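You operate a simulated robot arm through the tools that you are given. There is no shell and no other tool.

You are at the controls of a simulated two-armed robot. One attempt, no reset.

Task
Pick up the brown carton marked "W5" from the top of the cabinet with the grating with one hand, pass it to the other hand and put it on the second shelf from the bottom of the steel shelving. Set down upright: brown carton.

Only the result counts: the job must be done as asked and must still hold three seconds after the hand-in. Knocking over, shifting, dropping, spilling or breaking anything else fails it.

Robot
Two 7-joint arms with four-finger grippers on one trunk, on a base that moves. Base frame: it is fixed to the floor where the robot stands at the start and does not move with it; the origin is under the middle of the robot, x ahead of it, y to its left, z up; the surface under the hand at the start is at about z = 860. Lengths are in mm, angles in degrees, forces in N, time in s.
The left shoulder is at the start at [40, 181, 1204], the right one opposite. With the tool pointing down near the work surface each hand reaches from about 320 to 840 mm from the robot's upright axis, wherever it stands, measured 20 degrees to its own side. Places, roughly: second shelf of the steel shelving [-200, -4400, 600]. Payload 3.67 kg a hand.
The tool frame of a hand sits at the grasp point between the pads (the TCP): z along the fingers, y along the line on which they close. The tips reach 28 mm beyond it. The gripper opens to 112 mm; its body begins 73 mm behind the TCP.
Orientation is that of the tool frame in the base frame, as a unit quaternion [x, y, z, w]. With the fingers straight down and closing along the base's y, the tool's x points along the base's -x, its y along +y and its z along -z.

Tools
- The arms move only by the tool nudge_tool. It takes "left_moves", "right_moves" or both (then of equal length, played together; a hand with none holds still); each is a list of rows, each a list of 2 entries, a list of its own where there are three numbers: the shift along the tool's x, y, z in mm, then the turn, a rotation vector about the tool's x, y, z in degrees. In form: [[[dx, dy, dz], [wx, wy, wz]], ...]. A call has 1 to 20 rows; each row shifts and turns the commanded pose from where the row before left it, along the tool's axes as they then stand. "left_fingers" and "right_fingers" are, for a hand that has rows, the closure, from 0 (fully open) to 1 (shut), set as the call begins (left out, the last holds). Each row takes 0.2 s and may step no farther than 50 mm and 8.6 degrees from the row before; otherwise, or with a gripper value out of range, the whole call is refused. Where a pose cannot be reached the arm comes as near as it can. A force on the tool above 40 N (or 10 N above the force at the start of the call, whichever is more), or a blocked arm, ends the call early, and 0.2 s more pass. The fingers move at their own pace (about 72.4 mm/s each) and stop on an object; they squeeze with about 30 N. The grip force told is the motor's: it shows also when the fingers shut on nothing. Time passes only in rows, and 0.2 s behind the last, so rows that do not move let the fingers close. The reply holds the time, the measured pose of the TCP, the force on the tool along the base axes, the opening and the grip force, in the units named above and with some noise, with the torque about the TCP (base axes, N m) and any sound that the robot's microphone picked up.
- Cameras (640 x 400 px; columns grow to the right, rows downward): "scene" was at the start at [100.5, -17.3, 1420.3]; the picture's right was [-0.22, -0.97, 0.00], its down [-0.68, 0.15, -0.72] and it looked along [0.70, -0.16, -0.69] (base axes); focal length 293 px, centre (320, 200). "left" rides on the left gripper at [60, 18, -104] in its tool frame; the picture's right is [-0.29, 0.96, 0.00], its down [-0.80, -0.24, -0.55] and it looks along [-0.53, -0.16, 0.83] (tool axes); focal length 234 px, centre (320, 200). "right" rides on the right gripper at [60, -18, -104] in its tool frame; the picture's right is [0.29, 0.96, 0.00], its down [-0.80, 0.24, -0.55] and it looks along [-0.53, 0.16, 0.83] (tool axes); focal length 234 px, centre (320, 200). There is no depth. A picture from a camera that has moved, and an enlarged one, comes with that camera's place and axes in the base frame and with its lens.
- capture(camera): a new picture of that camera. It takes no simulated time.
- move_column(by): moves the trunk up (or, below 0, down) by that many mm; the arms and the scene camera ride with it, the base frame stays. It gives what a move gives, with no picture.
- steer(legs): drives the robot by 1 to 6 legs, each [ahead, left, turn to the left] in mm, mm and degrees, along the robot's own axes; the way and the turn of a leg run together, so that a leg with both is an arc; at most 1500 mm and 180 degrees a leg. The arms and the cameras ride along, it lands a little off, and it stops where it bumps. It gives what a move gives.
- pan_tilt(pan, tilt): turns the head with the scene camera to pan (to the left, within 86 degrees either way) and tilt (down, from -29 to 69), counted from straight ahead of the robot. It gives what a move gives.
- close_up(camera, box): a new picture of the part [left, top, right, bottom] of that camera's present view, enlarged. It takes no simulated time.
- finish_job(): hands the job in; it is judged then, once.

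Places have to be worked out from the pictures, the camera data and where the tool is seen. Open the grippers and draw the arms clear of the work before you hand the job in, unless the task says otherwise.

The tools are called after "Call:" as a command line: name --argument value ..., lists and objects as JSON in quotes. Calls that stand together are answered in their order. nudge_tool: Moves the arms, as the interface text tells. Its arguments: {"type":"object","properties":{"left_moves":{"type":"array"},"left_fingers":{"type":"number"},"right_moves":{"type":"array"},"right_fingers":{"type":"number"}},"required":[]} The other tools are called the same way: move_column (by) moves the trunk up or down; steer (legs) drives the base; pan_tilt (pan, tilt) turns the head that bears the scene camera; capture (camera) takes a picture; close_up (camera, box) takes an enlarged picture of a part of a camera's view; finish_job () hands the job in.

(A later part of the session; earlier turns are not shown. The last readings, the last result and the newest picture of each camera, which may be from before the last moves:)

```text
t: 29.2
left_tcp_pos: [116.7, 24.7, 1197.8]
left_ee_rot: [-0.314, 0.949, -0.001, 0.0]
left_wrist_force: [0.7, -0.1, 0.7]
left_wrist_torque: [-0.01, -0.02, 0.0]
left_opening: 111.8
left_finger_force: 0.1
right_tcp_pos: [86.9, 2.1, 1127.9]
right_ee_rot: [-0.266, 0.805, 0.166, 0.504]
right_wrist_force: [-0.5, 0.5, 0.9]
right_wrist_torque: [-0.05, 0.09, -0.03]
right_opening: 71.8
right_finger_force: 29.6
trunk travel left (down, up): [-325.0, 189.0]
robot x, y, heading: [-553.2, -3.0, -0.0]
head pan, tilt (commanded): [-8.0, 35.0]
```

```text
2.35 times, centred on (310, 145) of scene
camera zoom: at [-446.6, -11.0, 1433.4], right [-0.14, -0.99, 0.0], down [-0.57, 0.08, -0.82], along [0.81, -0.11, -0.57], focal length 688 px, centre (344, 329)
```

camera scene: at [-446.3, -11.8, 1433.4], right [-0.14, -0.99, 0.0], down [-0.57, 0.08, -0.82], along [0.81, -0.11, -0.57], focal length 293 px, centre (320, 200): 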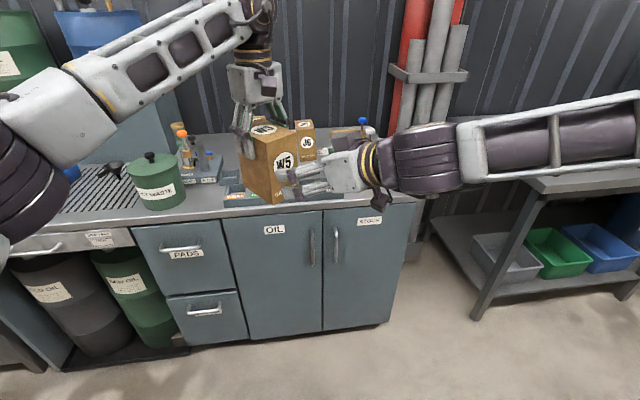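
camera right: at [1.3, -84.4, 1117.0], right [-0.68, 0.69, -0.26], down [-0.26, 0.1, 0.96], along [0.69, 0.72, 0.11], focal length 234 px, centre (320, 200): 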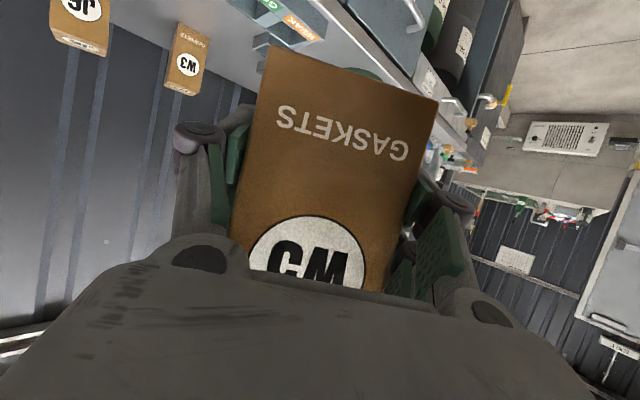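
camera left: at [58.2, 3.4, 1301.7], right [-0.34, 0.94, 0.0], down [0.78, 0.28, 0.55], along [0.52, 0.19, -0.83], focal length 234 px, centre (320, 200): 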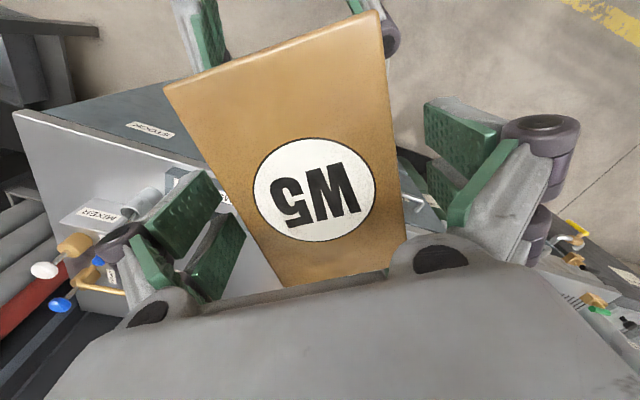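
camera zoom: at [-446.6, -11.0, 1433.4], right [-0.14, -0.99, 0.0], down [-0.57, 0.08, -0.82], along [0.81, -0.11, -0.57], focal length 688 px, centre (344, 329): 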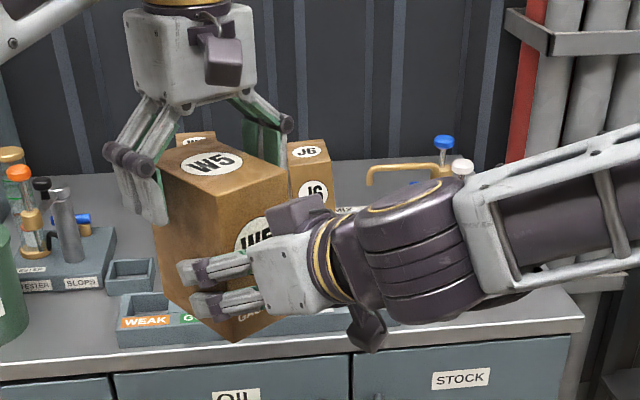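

The carton stays level in the right hand with the left open. Now I'll raise the left hand straight up clear of it and re-read the load.

Call:
nudge_tool --left_moves '[[[0, 0, -15], [0, 0, 0]], [[0, 0, -25], [0, 0, 0]], [[0, 0, -35], [0, 0, 0]], [[0, 0, -35], [0, 0, 0]], [[0, 0, 0], [0, 0, 0]]]' --left_fingers 0

Call:
capture --camera "scene"

Call:
capture --camera "left"

```text
t: 30.4
left_tcp_pos: [118.3, 21.5, 1305.6]
left_ee_rot: [-0.315, 0.949, 0.0, 0.0]
left_wrist_force: [0.2, 0.6, -0.5]
left_wrist_torque: [0.01, 0.02, 0.03]
left_opening: 111.9
left_finger_force: 0.0
right_tcp_pos: [86.7, 2.7, 1128.1]
right_ee_rot: [-0.267, 0.805, 0.166, 0.502]
right_wrist_force: [-0.4, 0.5, 0.1]
right_wrist_torque: [-0.06, 0.1, 0.02]
right_opening: 71.7
right_finger_force: 30.2
trunk travel left (down, up): [-325.0, 189.0]
robot x, y, heading: [-551.7, 1.6, -0.0]
head pan, tilt (commanded): [-8.0, 35.0]
```

```text
taken
camera scene: at [-446.0, -10.3, 1433.4], right [-0.14, -0.99, 0.0], down [-0.57, 0.08, -0.82], along [0.81, -0.11, -0.57], focal length 293 px, centre (320, 200)
```

scene: 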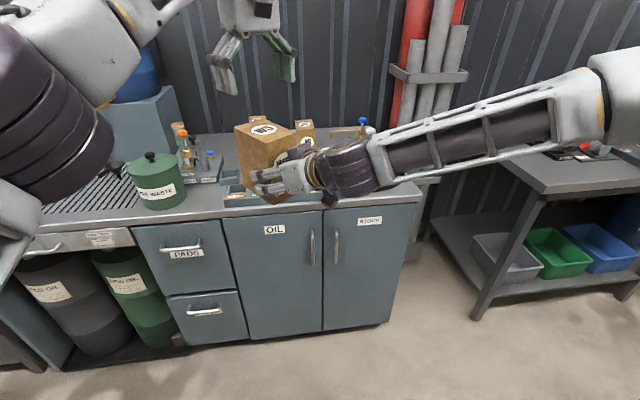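

```text
taken
camera left: at [59.6, 1.5, 1410.8], right [-0.34, 0.94, 0.0], down [0.78, 0.28, 0.55], along [0.52, 0.19, -0.83], focal length 234 px, centre (320, 200)
```

left: 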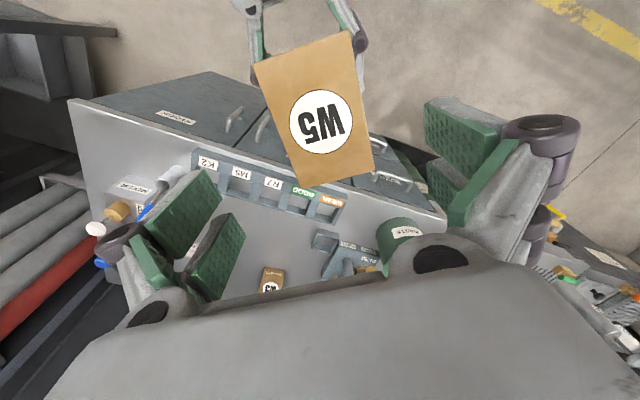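

The handover is done: the carton is level in the right hand at 30 N. I'll swing the left hand back to its own side, and bring the right hand to the right while turning it to point straight ahead for travel.

Call:
nudge_tool --left_moves '[[[4.5, 40.4, 0], [0, 0, 0]], [[4.5, 40.4, 0], [0, 0, 0]], [[4.5, 40.4, 0], [0, 0, 0]], [[4.5, 40.4, 0], [0, 0, 0]], [[4.5, 40.4, 0], [0, 0, 0]], [[4.5, 40.4, 0], [0, 0, 0]], [[4.5, 40.4, 0], [0, 0, 0]], [[4.5, 40.4, 0], [0, 0, 0]], [[0, 0, 0], [0, 0, 7.3]], [[0, 0, 0], [0, 0, 7.3]], [[0, 0, 0], [0, 0, 7.3]], [[0, 0, 0], [0, 0, 7.3]], [[0, 0, 0], [0, 0, 7.3]], [[0, 0, 0], [0, 0, 0]]]' --left_fingers 0 --right_moves '[[[0, 0, 0], [0, 0, 0]], [[4.8, -14.7, -9.8], [0, 0, 0]], [[9.6, -29.3, -19.7], [0, 0, 0]], [[9.6, -29.3, -19.7], [0, 0, 0]], [[9.6, -29.3, -19.7], [0, 0, 0]], [[9.6, -29.3, -19.7], [0, 0, 0]], [[4.8, -14.7, -9.8], [0, 0, 0]], [[0, 0, 0], [6.62, 0, 3.21]], [[0, 0, 0], [6.62, 0, 3.21]], [[0, 0, 0], [6.62, 0, 3.21]], [[0, 0, 0], [6.62, 0, 3.21]], [[0, 0, 0], [6.62, 0, 3.21]], [[0, 0, 0], [0, 0, 0]], [[0, 0, 0], [0, 0, 0]]]' --right_fingers 1

Call:
capture --camera "scene"

Call:
capture --camera "right"

```text
t: 33.4
left_tcp_pos: [-106.1, 261.6, 1308.3]
left_ee_rot: [-0.001, 1.0, 0.0, 0.001]
left_wrist_force: [0.5, 0.0, 0.6]
left_wrist_torque: [-0.02, 0.02, 0.02]
left_opening: 111.9
left_finger_force: 0.0
right_tcp_pos: [86.2, -180.2, 1127.2]
right_ee_rot: [0.002, 0.847, -0.002, 0.531]
right_wrist_force: [0.3, -0.5, -0.8]
right_wrist_torque: [0.02, 0.12, -0.02]
right_opening: 71.8
right_finger_force: 30.3
trunk travel left (down, up): [-325.0, 189.0]
robot x, y, heading: [-556.7, 2.4, -0.1]
head pan, tilt (commanded): [-8.0, 35.0]
```

```text
taken
camera scene: at [-446.8, -11.0, 1433.4], right [-0.14, -0.99, 0.0], down [-0.57, 0.08, -0.82], along [0.81, -0.11, -0.57], focal length 293 px, centre (320, 200)
```

scene: 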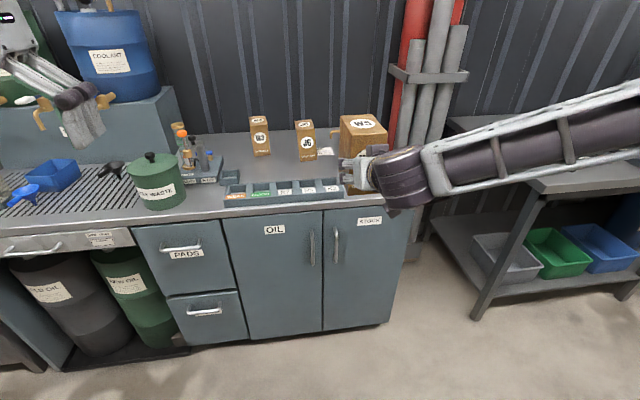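

```text
taken
camera right: at [-34.6, -197.3, 1116.8], right [-0.12, 0.96, -0.26], down [-0.15, 0.24, 0.96], along [0.98, 0.16, 0.11], focal length 234 px, centre (320, 200)
```

right: 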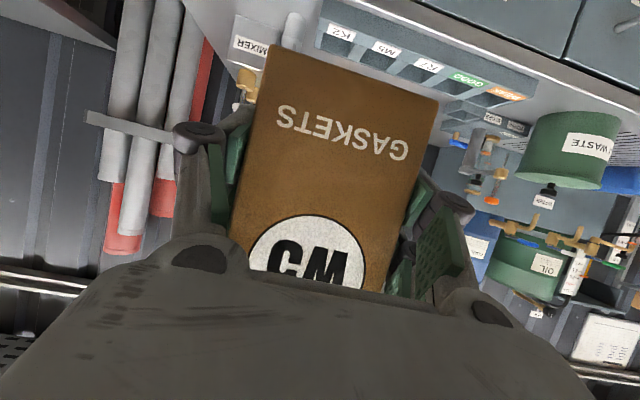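

The carton is held firmly, pointing straight ahead. I'll move a little forward for turning room, turn right 90° to face the shelving, then look along the way before driving.

Call:
steer --legs '[[60, 0, 0], [0, 0, -90]]'

Call:
pan_tilt --pan 0 --tilt 15

Call:
capture --camera "scene"

```text
t: 38.7
left_tcp_pos: [-255.6, -460.2, 1307.4]
left_ee_rot: [0.722, 0.691, 0.0, 0.0]
left_wrist_force: [0.5, -0.2, -0.7]
left_wrist_torque: [0.03, 0.0, -0.01]
left_opening: 111.8
left_finger_force: 0.1
right_tcp_pos: [-704.2, -630.9, 1127.3]
right_ee_rot: [0.613, 0.585, -0.384, 0.366]
right_wrist_force: [-0.1, -0.3, -3.8]
right_wrist_torque: [0.15, 0.01, 0.02]
right_opening: 71.8
right_finger_force: 30.1
trunk travel left (down, up): [-325.0, 189.0]
robot x, y, heading: [-495.4, -0.8, -92.9]
head pan, tilt (commanded): [-8.0, 35.0]
```

```text
t: 39.5
left_tcp_pos: [-255.1, -460.7, 1307.7]
left_ee_rot: [0.722, 0.691, 0.0, 0.0]
left_wrist_force: [-0.8, -0.5, 0.2]
left_wrist_torque: [-0.02, 0.0, 0.04]
left_opening: 112.0
left_finger_force: 0.0
right_tcp_pos: [-705.2, -632.0, 1127.6]
right_ee_rot: [0.614, 0.584, -0.385, 0.366]
right_wrist_force: [-0.2, 0.6, -3.8]
right_wrist_torque: [0.12, -0.01, -0.01]
right_opening: 72.0
right_finger_force: 29.6
trunk travel left (down, up): [-325.0, 189.0]
robot x, y, heading: [-494.3, -0.6, -92.7]
head pan, tilt (commanded): [0.0, 15.0]
```

```text
taken
camera scene: at [-500.4, -112.9, 1465.4], right [-1.0, 0.05, 0.0], down [0.01, 0.26, -0.97], along [-0.05, -0.96, -0.26], focal length 293 px, centre (320, 200)
```

scene: 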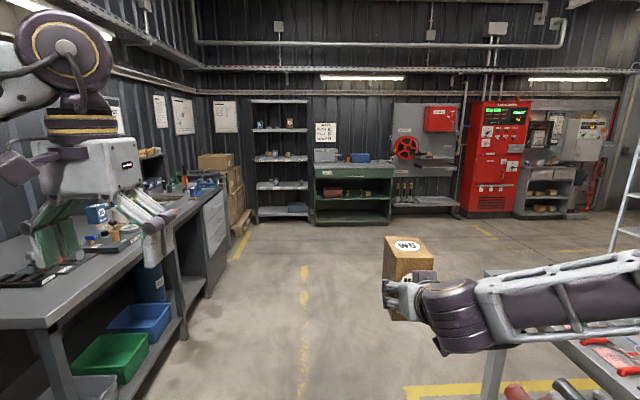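

The way to the shelving is clear and the heading is about -92.7°. I'll correct the heading and drive toward the shelving, drifting left to roughly x≈-245.

Call:
steer --legs '[[0, 0, 2.7], [1400, 0, 0], [1000, 250, 0]]'

Call:
pan_tilt --pan 0 --tilt 20

Call:
capture --camera "scene"

```text
t: 52.1
left_tcp_pos: [37.5, -2847.8, 1309.0]
left_ee_rot: [0.701, 0.713, 0.0, 0.0]
left_wrist_force: [-0.6, 0.1, -0.3]
left_wrist_torque: [0.05, 0.03, 0.01]
left_opening: 111.8
left_finger_force: 0.0
right_tcp_pos: [-401.4, -3046.6, 1127.2]
right_ee_rot: [0.596, 0.602, -0.374, 0.377]
right_wrist_force: [-0.6, -0.1, -4.1]
right_wrist_torque: [0.09, -0.03, 0.02]
right_opening: 71.8
right_finger_force: 30.8
trunk travel left (down, up): [-325.0, 189.0]
robot x, y, heading: [-227.4, -2398.3, -89.2]
head pan, tilt (commanded): [0.0, 15.0]
```

```text
t: 52.8
left_tcp_pos: [37.1, -2848.0, 1308.4]
left_ee_rot: [0.701, 0.714, 0.0, 0.001]
left_wrist_force: [-0.9, -0.5, 0.6]
left_wrist_torque: [-0.02, 0.0, 0.0]
left_opening: 112.1
left_finger_force: 0.0
right_tcp_pos: [-402.2, -3046.0, 1127.0]
right_ee_rot: [0.597, 0.603, -0.373, 0.376]
right_wrist_force: [-0.1, -0.2, -4.2]
right_wrist_torque: [0.12, 0.02, -0.02]
right_opening: 72.0
right_finger_force: 30.2
trunk travel left (down, up): [-325.0, 189.0]
robot x, y, heading: [-225.2, -2401.1, -89.2]
head pan, tilt (commanded): [0.0, 20.0]
```

```text
taken
camera scene: at [-228.0, -2516.0, 1457.3], right [-1.0, -0.01, 0.0], down [0.0, 0.34, -0.94], along [0.01, -0.94, -0.34], focal length 293 px, centre (320, 200)
```

scene: 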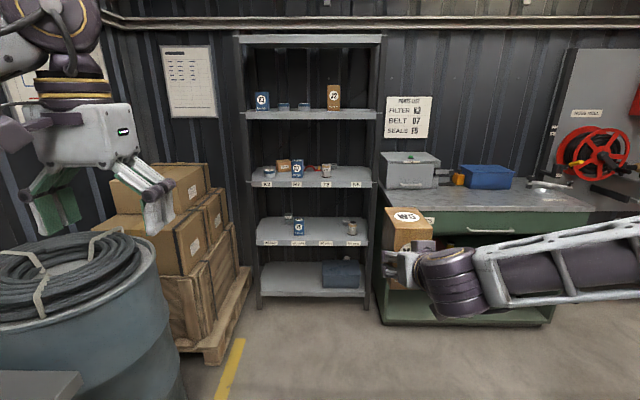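

I'm now about 1.8 m from the shelving. I'll zoom in on it to measure the second shelf and its contents.

Call:
close_up --camera "scene" --box '[230, 140, 400, 310]'

Call:
close_up --camera "scene" --box '[0, 20, 260, 400]'

```text
2.35 times, centred on (315, 225) of scene
camera zoom: at [-228.0, -2516.0, 1457.3], right [-1.0, -0.01, 0.0], down [0.0, 0.34, -0.94], along [0.01, -0.94, -0.34], focal length 688 px, centre (332, 141)
```

zoom: 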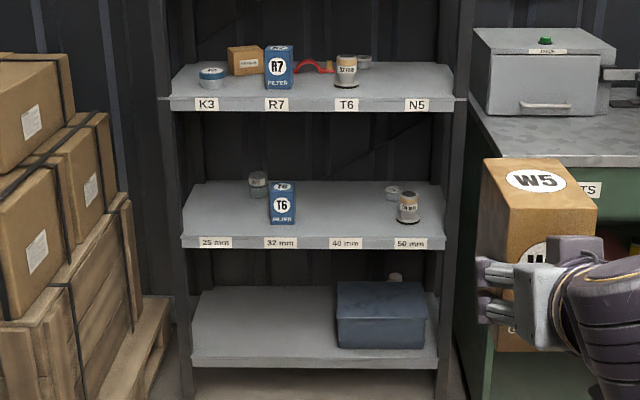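

```text
1.05 times, centred on (130, 210) of scene (not enlarged: the box is as wide or as high as the picture)
camera zoom: at [-228.0, -2516.0, 1457.3], right [-1.0, -0.01, 0.0], down [0.0, 0.34, -0.94], along [0.01, -0.94, -0.34], focal length 308 px, centre (520, 190)
```

zoom: 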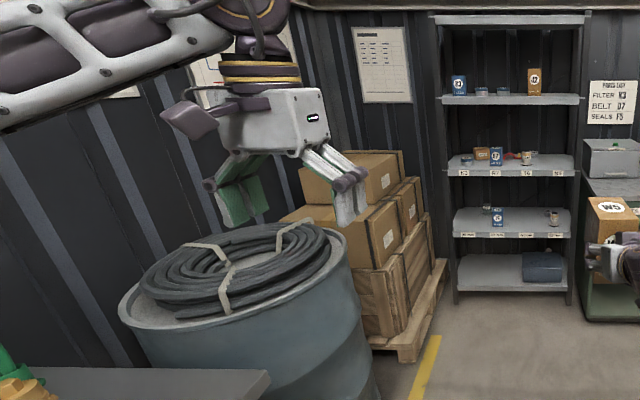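

The second shelf (tags 25–50 mm) has a free gap from about x=-99 to -389, and its front edge is near y≈-4215 with the surface near z≈555–600. I'll lower the trunk here in the open, then bring the carton in front of the robot, with a slight heading fix.

Call:
steer --legs '[[0, 0, -0.8]]'

Call:
move_column --by -320

Call:
capture --camera "scene"

Call:
capture --camera "right"

Call:
capture --camera "left"

```text
t: 53.5
left_tcp_pos: [32.0, -2850.0, 1308.1]
left_ee_rot: [0.707, 0.707, 0.0, 0.0]
left_wrist_force: [0.5, 0.5, -0.3]
left_wrist_torque: [0.02, 0.0, 0.0]
left_opening: 112.1
left_finger_force: 0.0
right_tcp_pos: [-408.7, -3044.5, 1127.1]
right_ee_rot: [0.6, 0.599, -0.376, 0.373]
right_wrist_force: [0.8, 0.4, -3.9]
right_wrist_torque: [0.11, 0.03, 0.0]
right_opening: 71.8
right_finger_force: 30.4
trunk travel left (down, up): [-325.0, 189.0]
robot x, y, heading: [-230.7, -2403.0, -90.1]
head pan, tilt (commanded): [0.0, 20.0]
```

```text
t: 56.7
left_tcp_pos: [31.4, -2851.3, 988.6]
left_ee_rot: [0.706, 0.708, 0.0, 0.0]
left_wrist_force: [1.0, 0.7, -0.3]
left_wrist_torque: [-0.02, 0.03, 0.0]
left_opening: 111.9
left_finger_force: 0.2
right_tcp_pos: [-409.5, -3042.7, 808.8]
right_ee_rot: [0.6, 0.599, -0.375, 0.375]
right_wrist_force: [-0.4, 0.7, -3.2]
right_wrist_torque: [0.14, 0.01, 0.02]
right_opening: 71.9
right_finger_force: 29.7
trunk travel left (down, up): [-5.0, 509.0]
robot x, y, heading: [-228.5, -2397.8, -90.0]
head pan, tilt (commanded): [0.0, 20.0]
```

```text
taken
camera scene: at [-229.7, -2515.4, 1138.6], right [-1.0, 0.0, 0.0], down [0.0, 0.34, -0.94], along [0.0, -0.94, -0.34], focal length 293 px, centre (320, 200)
```

scene: 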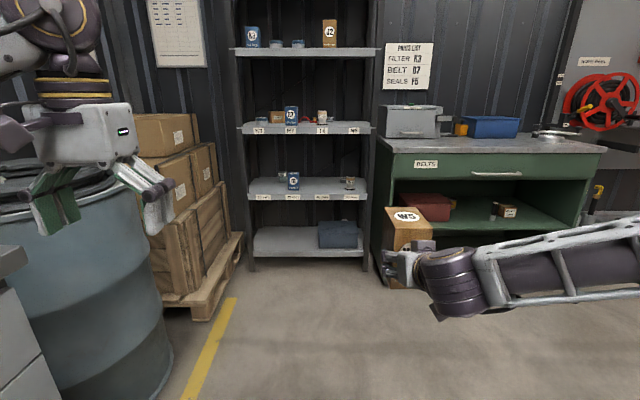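

```text
taken
camera right: at [-428.6, -2923.4, 798.0], right [0.96, 0.12, -0.26], down [0.24, 0.15, 0.96], along [0.16, -0.98, 0.11], focal length 234 px, centre (320, 200)
```

right: 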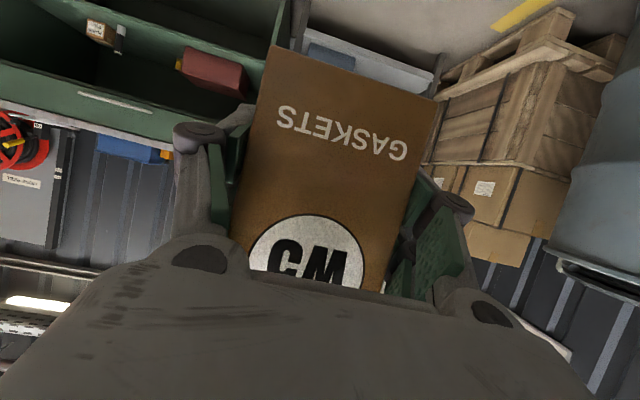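

```text
taken
camera left: at [49.5, -2791.2, 1093.7], right [0.96, -0.29, 0.0], down [-0.24, -0.8, 0.55], along [-0.16, -0.53, -0.83], focal length 234 px, centre (320, 200)
```

left: 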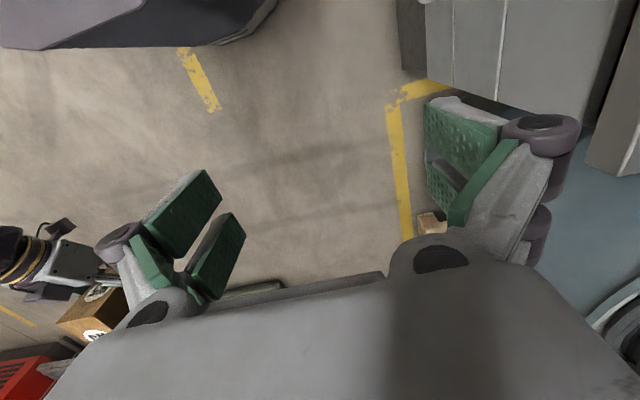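

The carton is still held upright and level. With the camera lower, I'll zoom on the second shelf again to triangulate its height and front edge.

Call:
close_up --camera "scene" --box '[235, 110, 385, 260]'

Call:
pan_tilt --pan 60 --tilt 15

Call:
capture --camera "scene"

```text
2.67 times, centred on (310, 185) of scene
camera zoom: at [-229.7, -2515.4, 1138.6], right [-1.0, 0.0, 0.0], down [0.0, 0.34, -0.94], along [0.0, -0.94, -0.34], focal length 780 px, centre (347, 240)
```

zoom: 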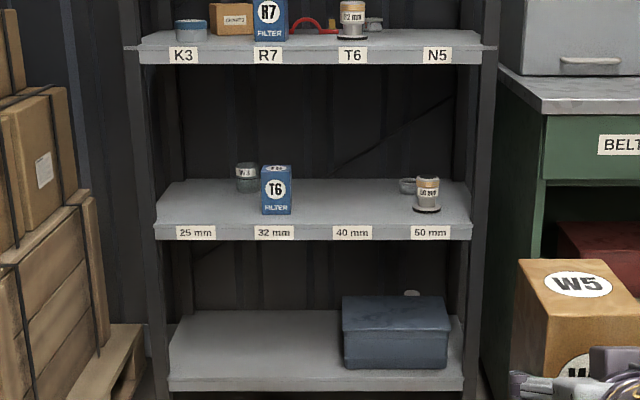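

```text
t: 58.0
left_tcp_pos: [30.4, -2851.3, 988.5]
left_ee_rot: [0.706, 0.708, 0.0, -0.001]
left_wrist_force: [-0.1, 0.2, -0.1]
left_wrist_torque: [-0.03, -0.05, 0.0]
left_opening: 111.7
left_finger_force: 0.0
right_tcp_pos: [-409.0, -3043.0, 808.3]
right_ee_rot: [0.601, 0.598, -0.376, 0.374]
right_wrist_force: [-0.3, 0.5, -3.2]
right_wrist_torque: [0.12, 0.0, 0.01]
right_opening: 71.9
right_finger_force: 30.0
trunk travel left (down, up): [-5.0, 509.0]
robot x, y, heading: [-227.7, -2405.2, -90.2]
head pan, tilt (commanded): [60.0, 15.0]
```

```text
taken
camera scene: at [-148.8, -2469.2, 1146.7], right [-0.5, -0.86, 0.0], down [-0.22, 0.13, -0.97], along [0.84, -0.48, -0.26], focal length 293 px, centre (320, 200)
```

scene: 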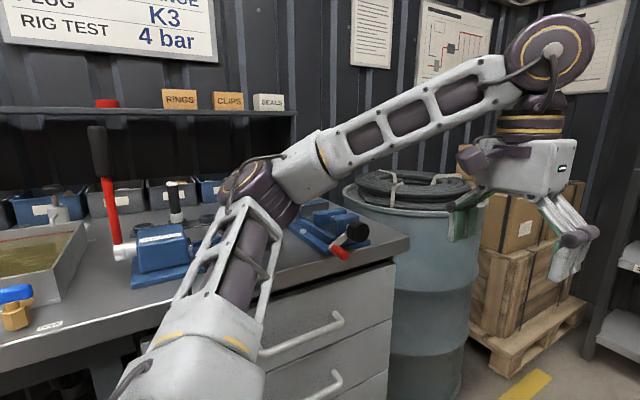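

The two heights agree: shelf front edge at y≈-4215, surface z≈557, and next shelf underside ≈921. Before descending I'll zoom on the right-hand view to measure how the carton sits in the grip.

Call:
close_up --camera "right" --box '[200, 20, 460, 300]'

Call:
pan_tilt --pan -25 --tilt 28

Call:
close_up --camera "scene" --box '[220, 120, 420, 320]'

```text
1.43 times, centred on (330, 160) of right
camera zoom: at [-428.6, -2923.4, 797.8], right [0.96, 0.12, -0.26], down [0.24, 0.15, 0.96], along [0.16, -0.98, 0.11], focal length 334 px, centre (306, 257)
```

zoom: 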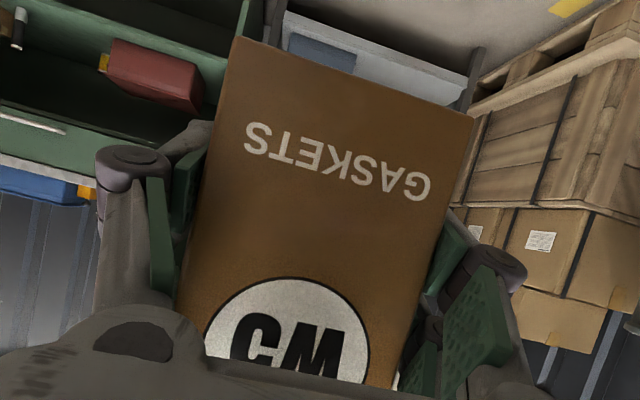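

```text
t: 59.6
left_tcp_pos: [30.7, -2850.4, 988.3]
left_ee_rot: [0.706, 0.708, -0.001, 0.001]
left_wrist_force: [-0.4, 0.2, -0.7]
left_wrist_torque: [-0.02, 0.02, 0.0]
left_opening: 112.1
left_finger_force: 0.0
right_tcp_pos: [-410.1, -3043.4, 808.8]
right_ee_rot: [0.6, 0.599, -0.376, 0.375]
right_wrist_force: [-0.8, -0.2, -3.8]
right_wrist_torque: [0.12, -0.01, 0.01]
right_opening: 71.6
right_finger_force: 30.2
trunk travel left (down, up): [-5.0, 509.0]
robot x, y, heading: [-231.4, -2402.3, -90.3]
head pan, tilt (commanded): [-25.0, 28.0]
```

```text
2.00 times, centred on (320, 220) of scene
camera zoom: at [-268.2, -2505.0, 1125.6], right [-0.91, 0.42, 0.0], down [0.2, 0.43, -0.88], along [-0.37, -0.8, -0.47], focal length 585 px, centre (320, 160)
```

zoom: 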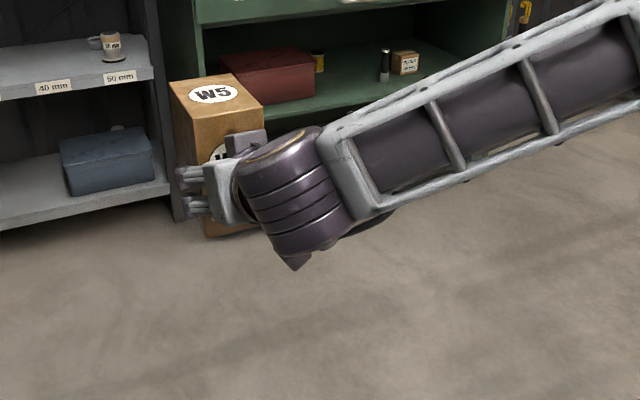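

The grip geometry shows the TCP about 50 mm above the carton bottom and 22 mm inside its near face. I'll zoom in tightly on the carton with the head camera to check that it is truly upright in the right hand.

Call:
close_up --camera "scene" --box '[225, 150, 305, 230]'

```text
5.00 times, centred on (265, 190) of scene
camera zoom: at [-268.2, -2505.0, 1125.6], right [-0.91, 0.42, 0.0], down [0.2, 0.43, -0.88], along [-0.37, -0.8, -0.47], focal length 1463 px, centre (595, 250)
```

zoom: 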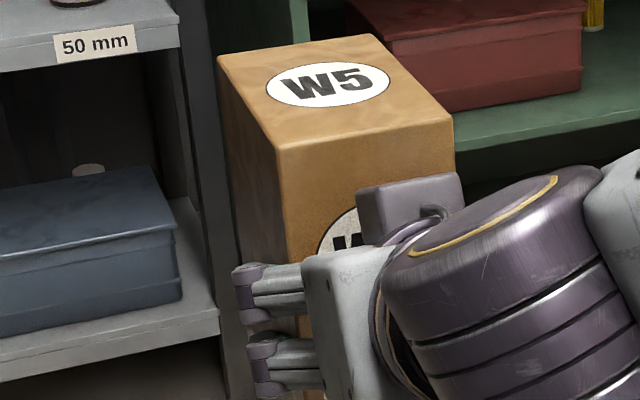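

The top corners show the carton upright to within about 1–2°, with its bottom about 50 mm below the TCP. The left elbow would pass close to the bench and vise, so I'll sidestep right, drive ahead, then come partway back left, stopping with the carton short of the shelf.

Call:
steer --legs '[[0, -100, 0], [700, 0, 0], [300, 60, 0]]'

Call:
pan_tilt --pan 0 --tilt 25

Call:
capture --camera "scene"

Call:
capture --camera "right"

```text
t: 66.0
left_tcp_pos: [-10.8, -3851.8, 988.7]
left_ee_rot: [0.708, 0.706, 0.0, 0.0]
left_wrist_force: [0.0, -0.9, -0.2]
left_wrist_torque: [0.02, 0.01, -0.01]
left_opening: 111.9
left_finger_force: 0.0
right_tcp_pos: [-453.9, -4040.6, 808.2]
right_ee_rot: [0.602, 0.597, -0.376, 0.372]
right_wrist_force: [-0.7, -0.9, -4.8]
right_wrist_torque: [0.13, -0.02, 0.02]
right_opening: 71.9
right_finger_force: 29.8
trunk travel left (down, up): [-5.0, 509.0]
robot x, y, heading: [-269.8, -3399.6, -90.5]
head pan, tilt (commanded): [-25.0, 28.0]
```

```text
t: 66.8
left_tcp_pos: [-11.4, -3850.7, 989.2]
left_ee_rot: [0.708, 0.706, 0.0, 0.0]
left_wrist_force: [0.1, -0.5, -0.6]
left_wrist_torque: [0.0, -0.01, 0.01]
left_opening: 112.0
left_finger_force: 0.0
right_tcp_pos: [-453.2, -4041.4, 807.9]
right_ee_rot: [0.602, 0.598, -0.376, 0.373]
right_wrist_force: [-0.2, 0.8, -4.0]
right_wrist_torque: [0.08, 0.01, 0.03]
right_opening: 72.1
right_finger_force: 29.8
trunk travel left (down, up): [-5.0, 509.0]
robot x, y, heading: [-268.6, -3401.7, -90.6]
head pan, tilt (commanded): [0.0, 25.0]
```

```text
taken
camera scene: at [-270.4, -3512.5, 1130.4], right [-1.0, 0.01, 0.0], down [0.0, 0.42, -0.91], along [-0.01, -0.91, -0.42], focal length 293 px, centre (320, 200)
```

scene: 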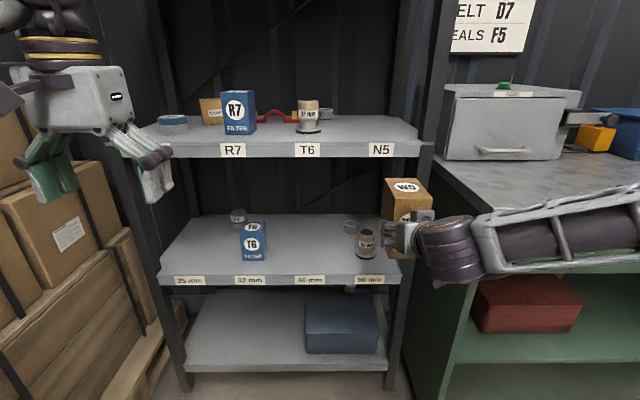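

```text
taken
camera right: at [-471.4, -3920.3, 797.7], right [0.96, 0.12, -0.26], down [0.24, 0.15, 0.96], along [0.15, -0.98, 0.11], focal length 234 px, centre (320, 200)
```

right: 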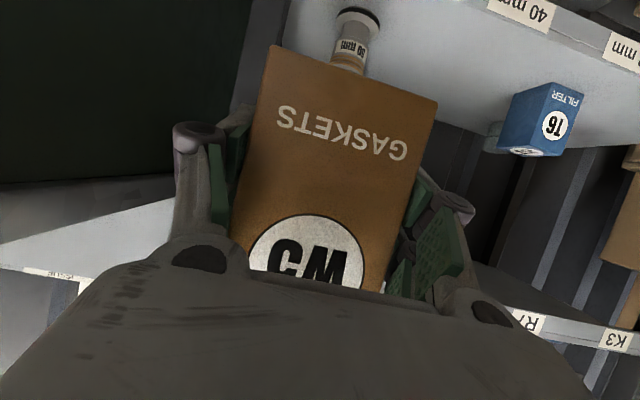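

The carton is now about 85 mm short of the shelf front and in line with the right post. I'll zoom in on the second shelf to refine the heights and free gap from this closer viewpoint.

Call:
close_up --camera "scene" --box '[150, 130, 430, 300]'

```text
2.29 times, centred on (290, 215) of scene
camera zoom: at [-270.4, -3512.5, 1130.4], right [-1.0, 0.01, 0.0], down [0.0, 0.42, -0.91], along [-0.01, -0.91, -0.42], focal length 669 px, centre (389, 166)
```

zoom: 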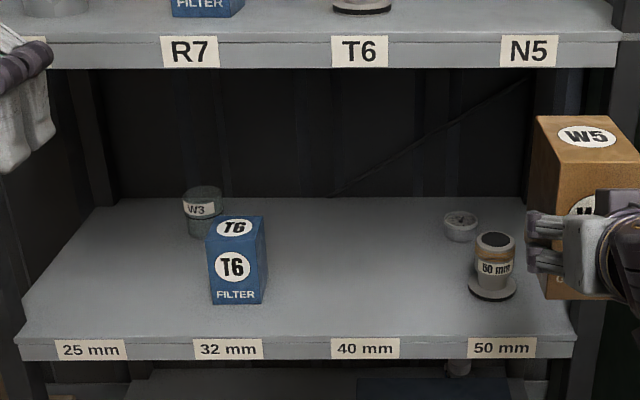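

From here the shelf surface is z≈556 and the free gap runs x≈-102 to -393, so I'll aim for x≈-247. I'll shift the right hand 206 mm left in front of the shelf and lower it about 118 mm, with the left hand moving a little up and left out of the way.

Call:
nudge_tool --left_moves '[[[0, 15, -30], [0, 0, 0]], [[0, 15, -30], [0, 0, 0]], [[0, 10, -20], [0, 0, 0]], [[0, 0, 0], [0, 0, 0]], [[0, 0, 0], [0, 0, 0]], [[0, 0, 0], [0, 0, 0]], [[0, 0, 0], [0, 0, 0]], [[0, 0, 0], [0, 0, 0]], [[0, 0, 0], [0, 0, 0]], [[0, 0, 0], [0, 0, 0]], [[0, 0, 0], [0, 0, 0]], [[0, 0, 0], [0, 0, 0]], [[0, 0, 0], [0, 0, 0]]]' --left_fingers 0 --right_moves '[[[0, 0, 0], [0, 0, 0]], [[0, 16, 0], [0, 0, 0]], [[0, 35, 0], [0, 0, 0]], [[0, 35, 0], [0, 0, 0]], [[0, 35, 0], [0, 0, 0]], [[0, 35, 0], [0, 0, 0]], [[0, 30, 0], [0, 0, 0]], [[0, 20, 0], [0, 0, 0]], [[20, 0, 9.8], [0, 0, 0]], [[30, 0, 14.7], [0, 0, 0]], [[30, 0, 14.7], [0, 0, 0]], [[26, 0, 12.7], [0, 0, 0]], [[0, 0, 0], [0, 0, 0]]]' --right_fingers 1

Call:
capture --camera "scene"

Call:
capture --camera "right"

```text
t: 69.7
left_tcp_pos: [29.8, -3851.9, 1070.7]
left_ee_rot: [0.708, 0.706, 0.0, 0.0]
left_wrist_force: [-0.2, 0.2, 0.0]
left_wrist_torque: [0.01, -0.01, 0.01]
left_opening: 111.9
left_finger_force: 0.0
right_tcp_pos: [-351.5, -4016.5, 717.0]
right_ee_rot: [0.602, 0.597, -0.377, 0.373]
right_wrist_force: [-0.3, 0.1, -4.1]
right_wrist_torque: [0.13, 0.02, -0.05]
right_opening: 72.0
right_finger_force: 29.8
right hand out of reach, approached as far as the arm can: row 6, 7, 8, 9, 10, 11, 12
trunk travel left (down, up): [-5.0, 509.0]
robot x, y, heading: [-266.4, -3402.3, -90.4]
head pan, tilt (commanded): [0.0, 25.0]
```

```text
taken
camera scene: at [-270.1, -3512.4, 1130.4], right [-1.0, 0.01, 0.0], down [0.0, 0.42, -0.91], along [-0.01, -0.91, -0.42], focal length 293 px, centre (320, 200)
```

scene: 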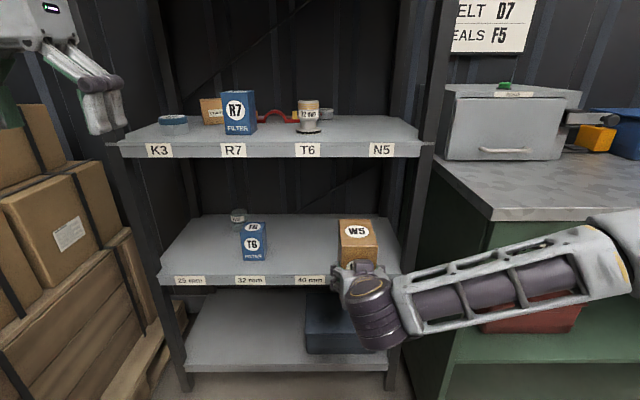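

```text
taken
camera right: at [-369.9, -3896.2, 707.1], right [0.96, 0.12, -0.26], down [0.24, 0.15, 0.96], along [0.15, -0.98, 0.11], focal length 234 px, centre (320, 200)
```

right: 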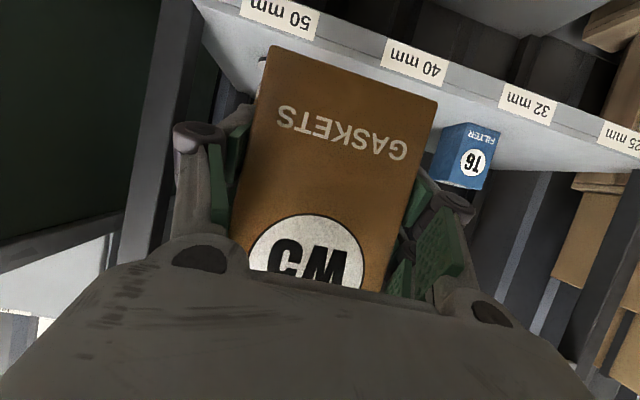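

The right arm reached a wrist limit at x≈-351 because it is folded too close. I'll back up 100 mm, extend the hand forward to about 780 mm reach, and then finish the sideways shift.

Call:
steer --legs '[[-100, 0, 0]]'

Call:
nudge_tool --right_moves '[[[-7, 0, 15], [0, 0, 0]], [[-14.5, 0.2, 29.7], [0, 0, 0]], [[-14.5, 0.2, 29.7], [0, 0, 0]], [[-14.5, 0.2, 29.7], [0, 0, 0]], [[-14.5, 0.2, 29.7], [0, 0, 0]], [[-7, 0, 15], [0, 0, 0]], [[0, 15, 0], [0, 0, 0]], [[0, 30, 0], [0, 0, 0]], [[0, 30, 0], [0, 0, 0]], [[0, 29, 0], [0, 0, 0]], [[0, 0, 0], [0, 0, 0]]]' --right_fingers 1

Call:
capture --camera "scene"

```text
t: 70.8
left_tcp_pos: [31.5, -3750.7, 1070.6]
left_ee_rot: [0.707, 0.707, 0.0, 0.0]
left_wrist_force: [0.1, 1.2, 0.1]
left_wrist_torque: [-0.06, 0.02, -0.01]
left_opening: 111.8
left_finger_force: 0.1
right_tcp_pos: [-350.7, -3916.3, 718.1]
right_ee_rot: [0.601, 0.598, -0.376, 0.375]
right_wrist_force: [0.1, 0.3, -3.8]
right_wrist_torque: [0.14, -0.05, -0.02]
right_opening: 72.0
right_finger_force: 30.2
trunk travel left (down, up): [-5.0, 509.0]
robot x, y, heading: [-267.5, -3303.6, -90.3]
head pan, tilt (commanded): [0.0, 25.0]
```

```text
t: 73.2
left_tcp_pos: [30.5, -3752.5, 1070.8]
left_ee_rot: [0.707, 0.708, 0.0, 0.0]
left_wrist_force: [0.0, -0.2, -0.7]
left_wrist_torque: [-0.01, 0.05, 0.01]
left_opening: 112.0
left_finger_force: 0.1
right_tcp_pos: [-363.5, -4011.6, 771.0]
right_ee_rot: [0.6, 0.599, -0.375, 0.375]
right_wrist_force: [0.4, -0.7, -4.5]
right_wrist_torque: [0.11, 0.02, 0.0]
right_opening: 71.9
right_finger_force: 30.3
right hand out of reach, approached as far as the arm can: row 1, 2, 3, 4, 5, 6, 7, 8, 9, 10
trunk travel left (down, up): [-5.0, 509.0]
robot x, y, heading: [-270.7, -3306.0, -90.1]
head pan, tilt (commanded): [0.0, 25.0]
```

```text
taken
camera scene: at [-269.5, -3413.7, 1130.4], right [-1.0, 0.0, 0.0], down [0.0, 0.42, -0.91], along [0.0, -0.91, -0.42], focal length 293 px, centre (320, 200)
```

scene: 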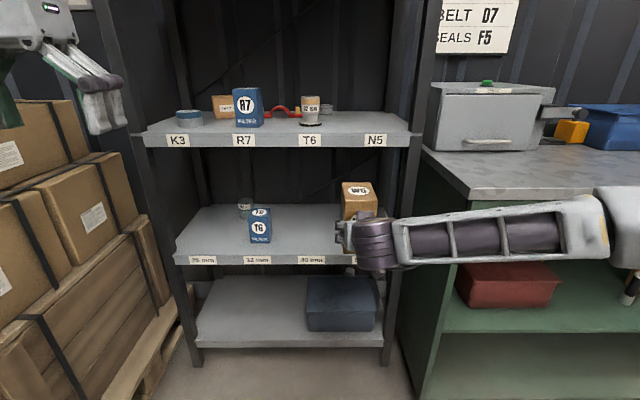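

The limit is the wrist bend when the hand is far to the left of its shoulder, not reach. I'll test in the free space in front of the shelf whether the hand can go low enough when it is about 180 mm to the robot's right.

Call:
nudge_tool --right_moves '[[[0, -30, 0], [0, 0, 0]], [[0, -30, 0], [0, 0, 0]], [[0, -26, 0], [0, 0, 0]], [[20, 0, 10], [0, 0, 0]], [[29, 0, 14.2], [0, 0, 0]], [[29, 0, 14.2], [0, 0, 0]], [[29, 0, 14.2], [0, 0, 0]], [[0, 0, 0], [0, 0, 0]]]' --right_fingers 1

Call:
capture --camera "scene"

```text
t: 75.0
left_tcp_pos: [30.4, -3751.5, 1069.6]
left_ee_rot: [0.707, 0.707, 0.0, 0.0]
left_wrist_force: [-0.2, -0.5, 0.4]
left_wrist_torque: [-0.05, 0.02, 0.02]
left_opening: 112.0
left_finger_force: 0.0
right_tcp_pos: [-451.9, -4010.9, 651.5]
right_ee_rot: [0.601, 0.598, -0.375, 0.374]
right_wrist_force: [0.2, -0.1, -4.0]
right_wrist_torque: [0.13, -0.02, 0.0]
right_opening: 71.7
right_finger_force: 30.3
trunk travel left (down, up): [-5.0, 509.0]
robot x, y, heading: [-267.8, -3304.7, -90.2]
head pan, tilt (commanded): [0.0, 25.0]
```

```text
taken
camera scene: at [-269.3, -3413.3, 1130.5], right [-1.0, 0.0, 0.0], down [0.0, 0.42, -0.91], along [0.0, -0.91, -0.42], focal length 293 px, centre (320, 200)
```

scene: 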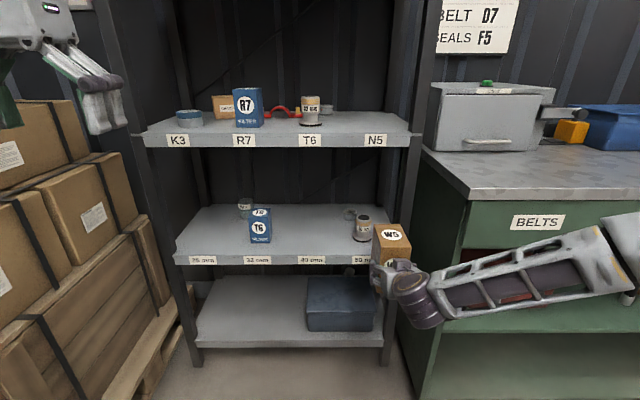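

The hand reaches low enough there (z≈651 with no limit), so I'll bring the base left by about 190 mm instead. First I'll check the left arm's clearance to the boxes and barrel on that side.

Call:
pan_tilt --pan 65 --tilt 15

Call:
capture --camera "scene"

Call:
capture --camera "left"

```text
t: 76.4
left_tcp_pos: [29.8, -3752.7, 1070.2]
left_ee_rot: [0.707, 0.707, 0.001, 0.0]
left_wrist_force: [0.4, 0.7, 1.0]
left_wrist_torque: [-0.05, 0.02, -0.01]
left_opening: 112.0
left_finger_force: 0.1
right_tcp_pos: [-450.5, -4009.0, 651.3]
right_ee_rot: [0.601, 0.598, -0.376, 0.374]
right_wrist_force: [1.3, -0.6, -5.1]
right_wrist_torque: [0.11, -0.02, 0.0]
right_opening: 71.7
right_finger_force: 30.1
trunk travel left (down, up): [-5.0, 509.0]
robot x, y, heading: [-265.8, -3305.5, -90.3]
head pan, tilt (commanded): [65.0, 15.0]
```

```text
taken
camera scene: at [-184.6, -3361.4, 1146.7], right [-0.43, -0.9, 0.0], down [-0.23, 0.11, -0.97], along [0.87, -0.41, -0.26], focal length 293 px, centre (320, 200)
```

scene: 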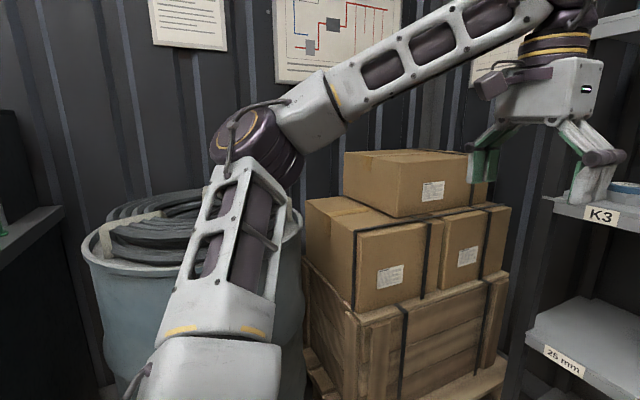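

```text
taken
camera left: at [49.1, -3691.9, 1174.6], right [0.96, -0.29, 0.0], down [-0.24, -0.8, 0.55], along [-0.16, -0.53, -0.83], focal length 234 px, centre (320, 200)
```

left: 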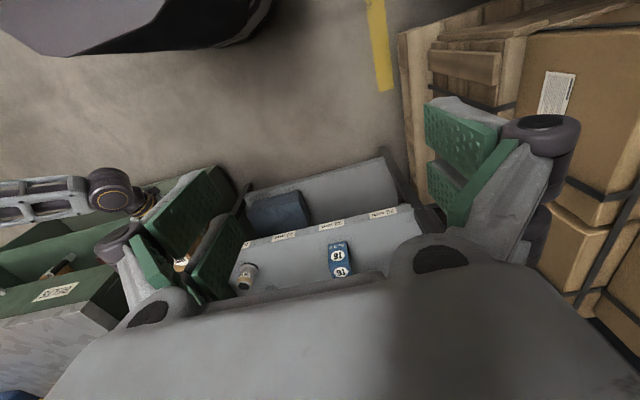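

The left elbow is at about [246, -3453, 1121]. It would come near the boxes (top ≈1060) after sidestepping, so I'll raise the left hand and draw it inward first, then look again.

Call:
nudge_tool --left_moves '[[[0, -10, -30], [0, 0, 0]], [[0, -10, -40], [0, 0, 0]], [[0, -10, -40], [0, 0, 0]], [[0, -10, -40], [0, 0, 0]], [[0, -10, -30], [0, 0, 0]], [[0, 0, 0], [0, 0, 0]]]' --left_fingers 0

Call:
capture --camera "scene"

```text
t: 77.8
left_tcp_pos: [-29.3, -3761.3, 1189.2]
left_ee_rot: [0.708, 0.707, -0.003, 0.001]
left_wrist_force: [-0.1, 0.2, -0.7]
left_wrist_torque: [0.01, -0.01, 0.0]
left_opening: 112.1
left_finger_force: 0.1
left hand out of reach, approached as far as the arm can: row 3, 4, 5
right_tcp_pos: [-450.9, -4010.1, 651.8]
right_ee_rot: [0.601, 0.599, -0.375, 0.374]
right_wrist_force: [-0.1, -0.6, -3.8]
right_wrist_torque: [0.09, 0.0, -0.01]
right_opening: 71.9
right_finger_force: 30.2
trunk travel left (down, up): [-5.0, 509.0]
robot x, y, heading: [-269.0, -3303.9, -90.3]
head pan, tilt (commanded): [65.0, 15.0]
```

```text
taken
camera scene: at [-184.4, -3361.3, 1146.7], right [-0.43, -0.9, 0.0], down [-0.23, 0.11, -0.97], along [0.87, -0.41, -0.26], focal length 293 px, centre (320, 200)
```

scene: 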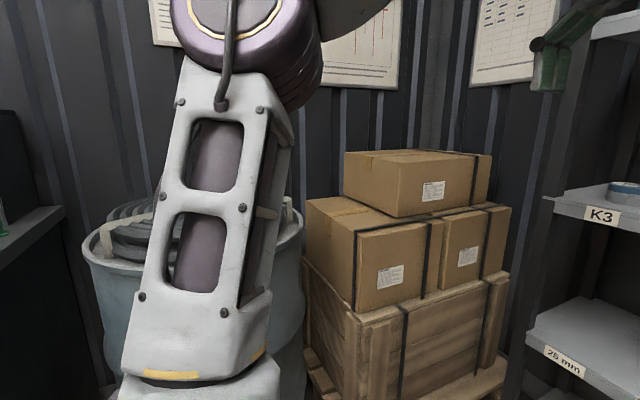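

The left elbow is now high and tucked in at about [95, -3425, 1216]. I'll sidestep left 192 mm to bring the carton in line with the free gap.

Call:
steer --legs '[[0, 192, 0]]'

Call:
pan_tilt --pan -15 --tilt 30

Call:
capture --camera "scene"

Call:
capture --camera "right"

```text
t: 79.3
left_tcp_pos: [160.7, -3763.1, 1189.6]
left_ee_rot: [0.708, 0.706, -0.002, 0.001]
left_wrist_force: [1.0, -0.5, -0.4]
left_wrist_torque: [-0.02, 0.06, 0.01]
left_opening: 112.1
left_finger_force: 0.1
right_tcp_pos: [-262.2, -4010.8, 651.4]
right_ee_rot: [0.601, 0.598, -0.376, 0.373]
right_wrist_force: [1.8, -0.1, -4.1]
right_wrist_torque: [0.11, -0.01, -0.04]
right_opening: 71.7
right_finger_force: 30.0
trunk travel left (down, up): [-5.0, 509.0]
robot x, y, heading: [-79.0, -3301.8, -90.3]
head pan, tilt (commanded): [65.0, 15.0]
```

```text
t: 80.9
left_tcp_pos: [159.8, -3762.5, 1189.5]
left_ee_rot: [0.708, 0.707, -0.002, 0.001]
left_wrist_force: [-0.2, -0.5, -0.1]
left_wrist_torque: [-0.01, -0.02, -0.01]
left_opening: 112.1
left_finger_force: 0.0
right_tcp_pos: [-262.4, -4009.1, 651.5]
right_ee_rot: [0.602, 0.597, -0.376, 0.373]
right_wrist_force: [0.5, 0.4, -4.6]
right_wrist_torque: [0.16, 0.0, 0.03]
right_opening: 72.0
right_finger_force: 30.0
trunk travel left (down, up): [-5.0, 509.0]
robot x, y, heading: [-78.2, -3301.8, -90.1]
head pan, tilt (commanded): [-15.0, 30.0]
```

```text
taken
camera scene: at [-102.9, -3409.7, 1122.4], right [-0.96, 0.26, 0.0], down [0.13, 0.48, -0.87], along [-0.23, -0.83, -0.5], focal length 293 px, centre (320, 200)
```

scene: 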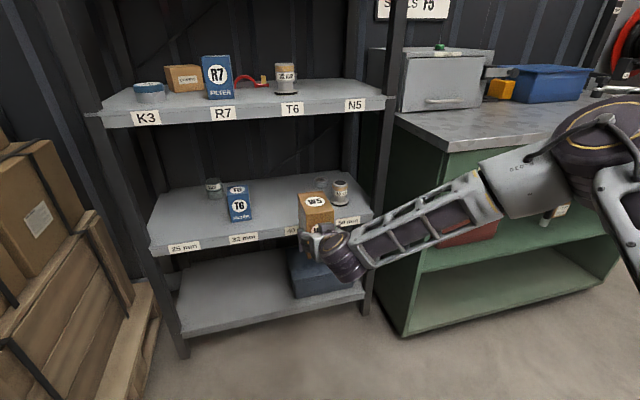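

```text
taken
camera right: at [-280.3, -3890.6, 641.4], right [0.96, 0.12, -0.26], down [0.24, 0.15, 0.96], along [0.15, -0.98, 0.11], focal length 234 px, centre (320, 200)
```

right: 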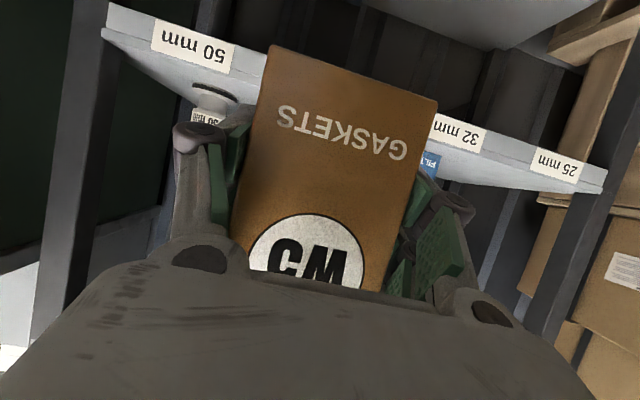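

The carton is lined up with the gap between the T6 box and the can at 45 mm clearance above the shelf level. I'll shift it 12 mm left and extend the arm 90 mm, still just outside the shelf front, to confirm reach.

Call:
nudge_tool --right_moves '[[[0, 12, 0], [0, 0, 0]], [[-8.8, 0.1, 18], [0, 0, 0]], [[-13.2, 0.2, 27], [0, 0, 0]], [[-13.2, 0.2, 27], [0, 0, 0]], [[-4.4, 0.1, 9], [0, 0, 0]], [[0, 0, 0], [0, 0, 0]]]' --right_fingers 1

Call:
capture --camera "scene"

Call:
capture --camera "right"

```text
t: 82.3
left_tcp_pos: [159.0, -3764.8, 1189.1]
left_ee_rot: [0.708, 0.706, -0.002, 0.002]
left_wrist_force: [-0.2, -0.1, 0.5]
left_wrist_torque: [-0.03, -0.01, 0.02]
left_opening: 112.2
left_finger_force: 0.1
right_tcp_pos: [-275.9, -4074.0, 676.8]
right_ee_rot: [0.602, 0.598, -0.375, 0.373]
right_wrist_force: [-0.1, -0.4, -3.3]
right_wrist_torque: [0.15, 0.01, 0.02]
right_opening: 71.8
right_finger_force: 30.4
right hand out of reach, approached as far as the arm can: row 2, 3, 4, 5
trunk travel left (down, up): [-5.0, 509.0]
robot x, y, heading: [-80.5, -3306.0, -90.2]
head pan, tilt (commanded): [-15.0, 30.0]
```

```text
taken
camera scene: at [-103.0, -3409.7, 1122.4], right [-0.96, 0.26, 0.0], down [0.13, 0.48, -0.87], along [-0.23, -0.83, -0.5], focal length 293 px, centre (320, 200)
```

scene: 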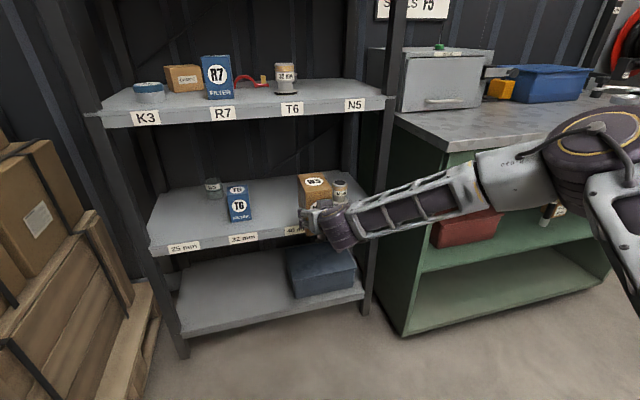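

```text
taken
camera right: at [-294.8, -3954.6, 666.3], right [0.96, 0.12, -0.26], down [0.24, 0.15, 0.96], along [0.15, -0.98, 0.11], focal length 234 px, centre (320, 200)
```

right: 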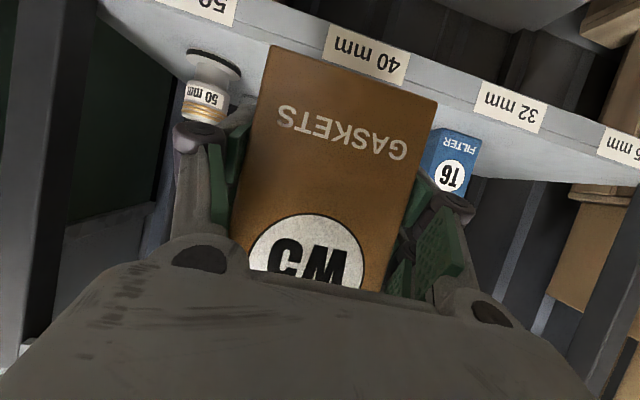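

Extending forward hits the same wrist limit, so the hand should stay nearer at about 680 mm reach. I'll pull back, realign to x≈-250, and test going down to placing height (z≈605) in the free space before entering.

Call:
nudge_tool --right_moves '[[[13, 0, -26.7], [0, 0, 0]], [[13, 0, -26.7], [0, 0, 0]], [[13, 0, -26.7], [0, 0, 0]], [[0, 26, 0], [0, 0, 0]], [[21.5, 0, 10.6], [0, 0, 0]], [[21.5, 0, 10.6], [0, 0, 0]], [[21.5, 0, 10.6], [0, 0, 0]], [[0, 0, 0], [0, 0, 0]]]' --right_fingers 1

```text
t: 84.1
left_tcp_pos: [160.2, -3763.7, 1190.0]
left_ee_rot: [0.707, 0.707, -0.002, 0.001]
left_wrist_force: [-0.5, 1.0, -0.9]
left_wrist_torque: [-0.05, 0.02, -0.02]
left_opening: 112.3
left_finger_force: 0.1
right_tcp_pos: [-248.9, -3989.5, 633.1]
right_ee_rot: [0.605, 0.598, -0.375, 0.368]
right_wrist_force: [-0.1, 0.8, -4.6]
right_wrist_torque: [0.16, 0.01, -0.03]
right_opening: 71.7
right_finger_force: 30.2
right hand out of reach, approached as far as the arm can: row 6, 7
trunk travel left (down, up): [-5.0, 509.0]
robot x, y, heading: [-80.4, -3304.1, -90.3]
head pan, tilt (commanded): [-15.0, 30.0]
```

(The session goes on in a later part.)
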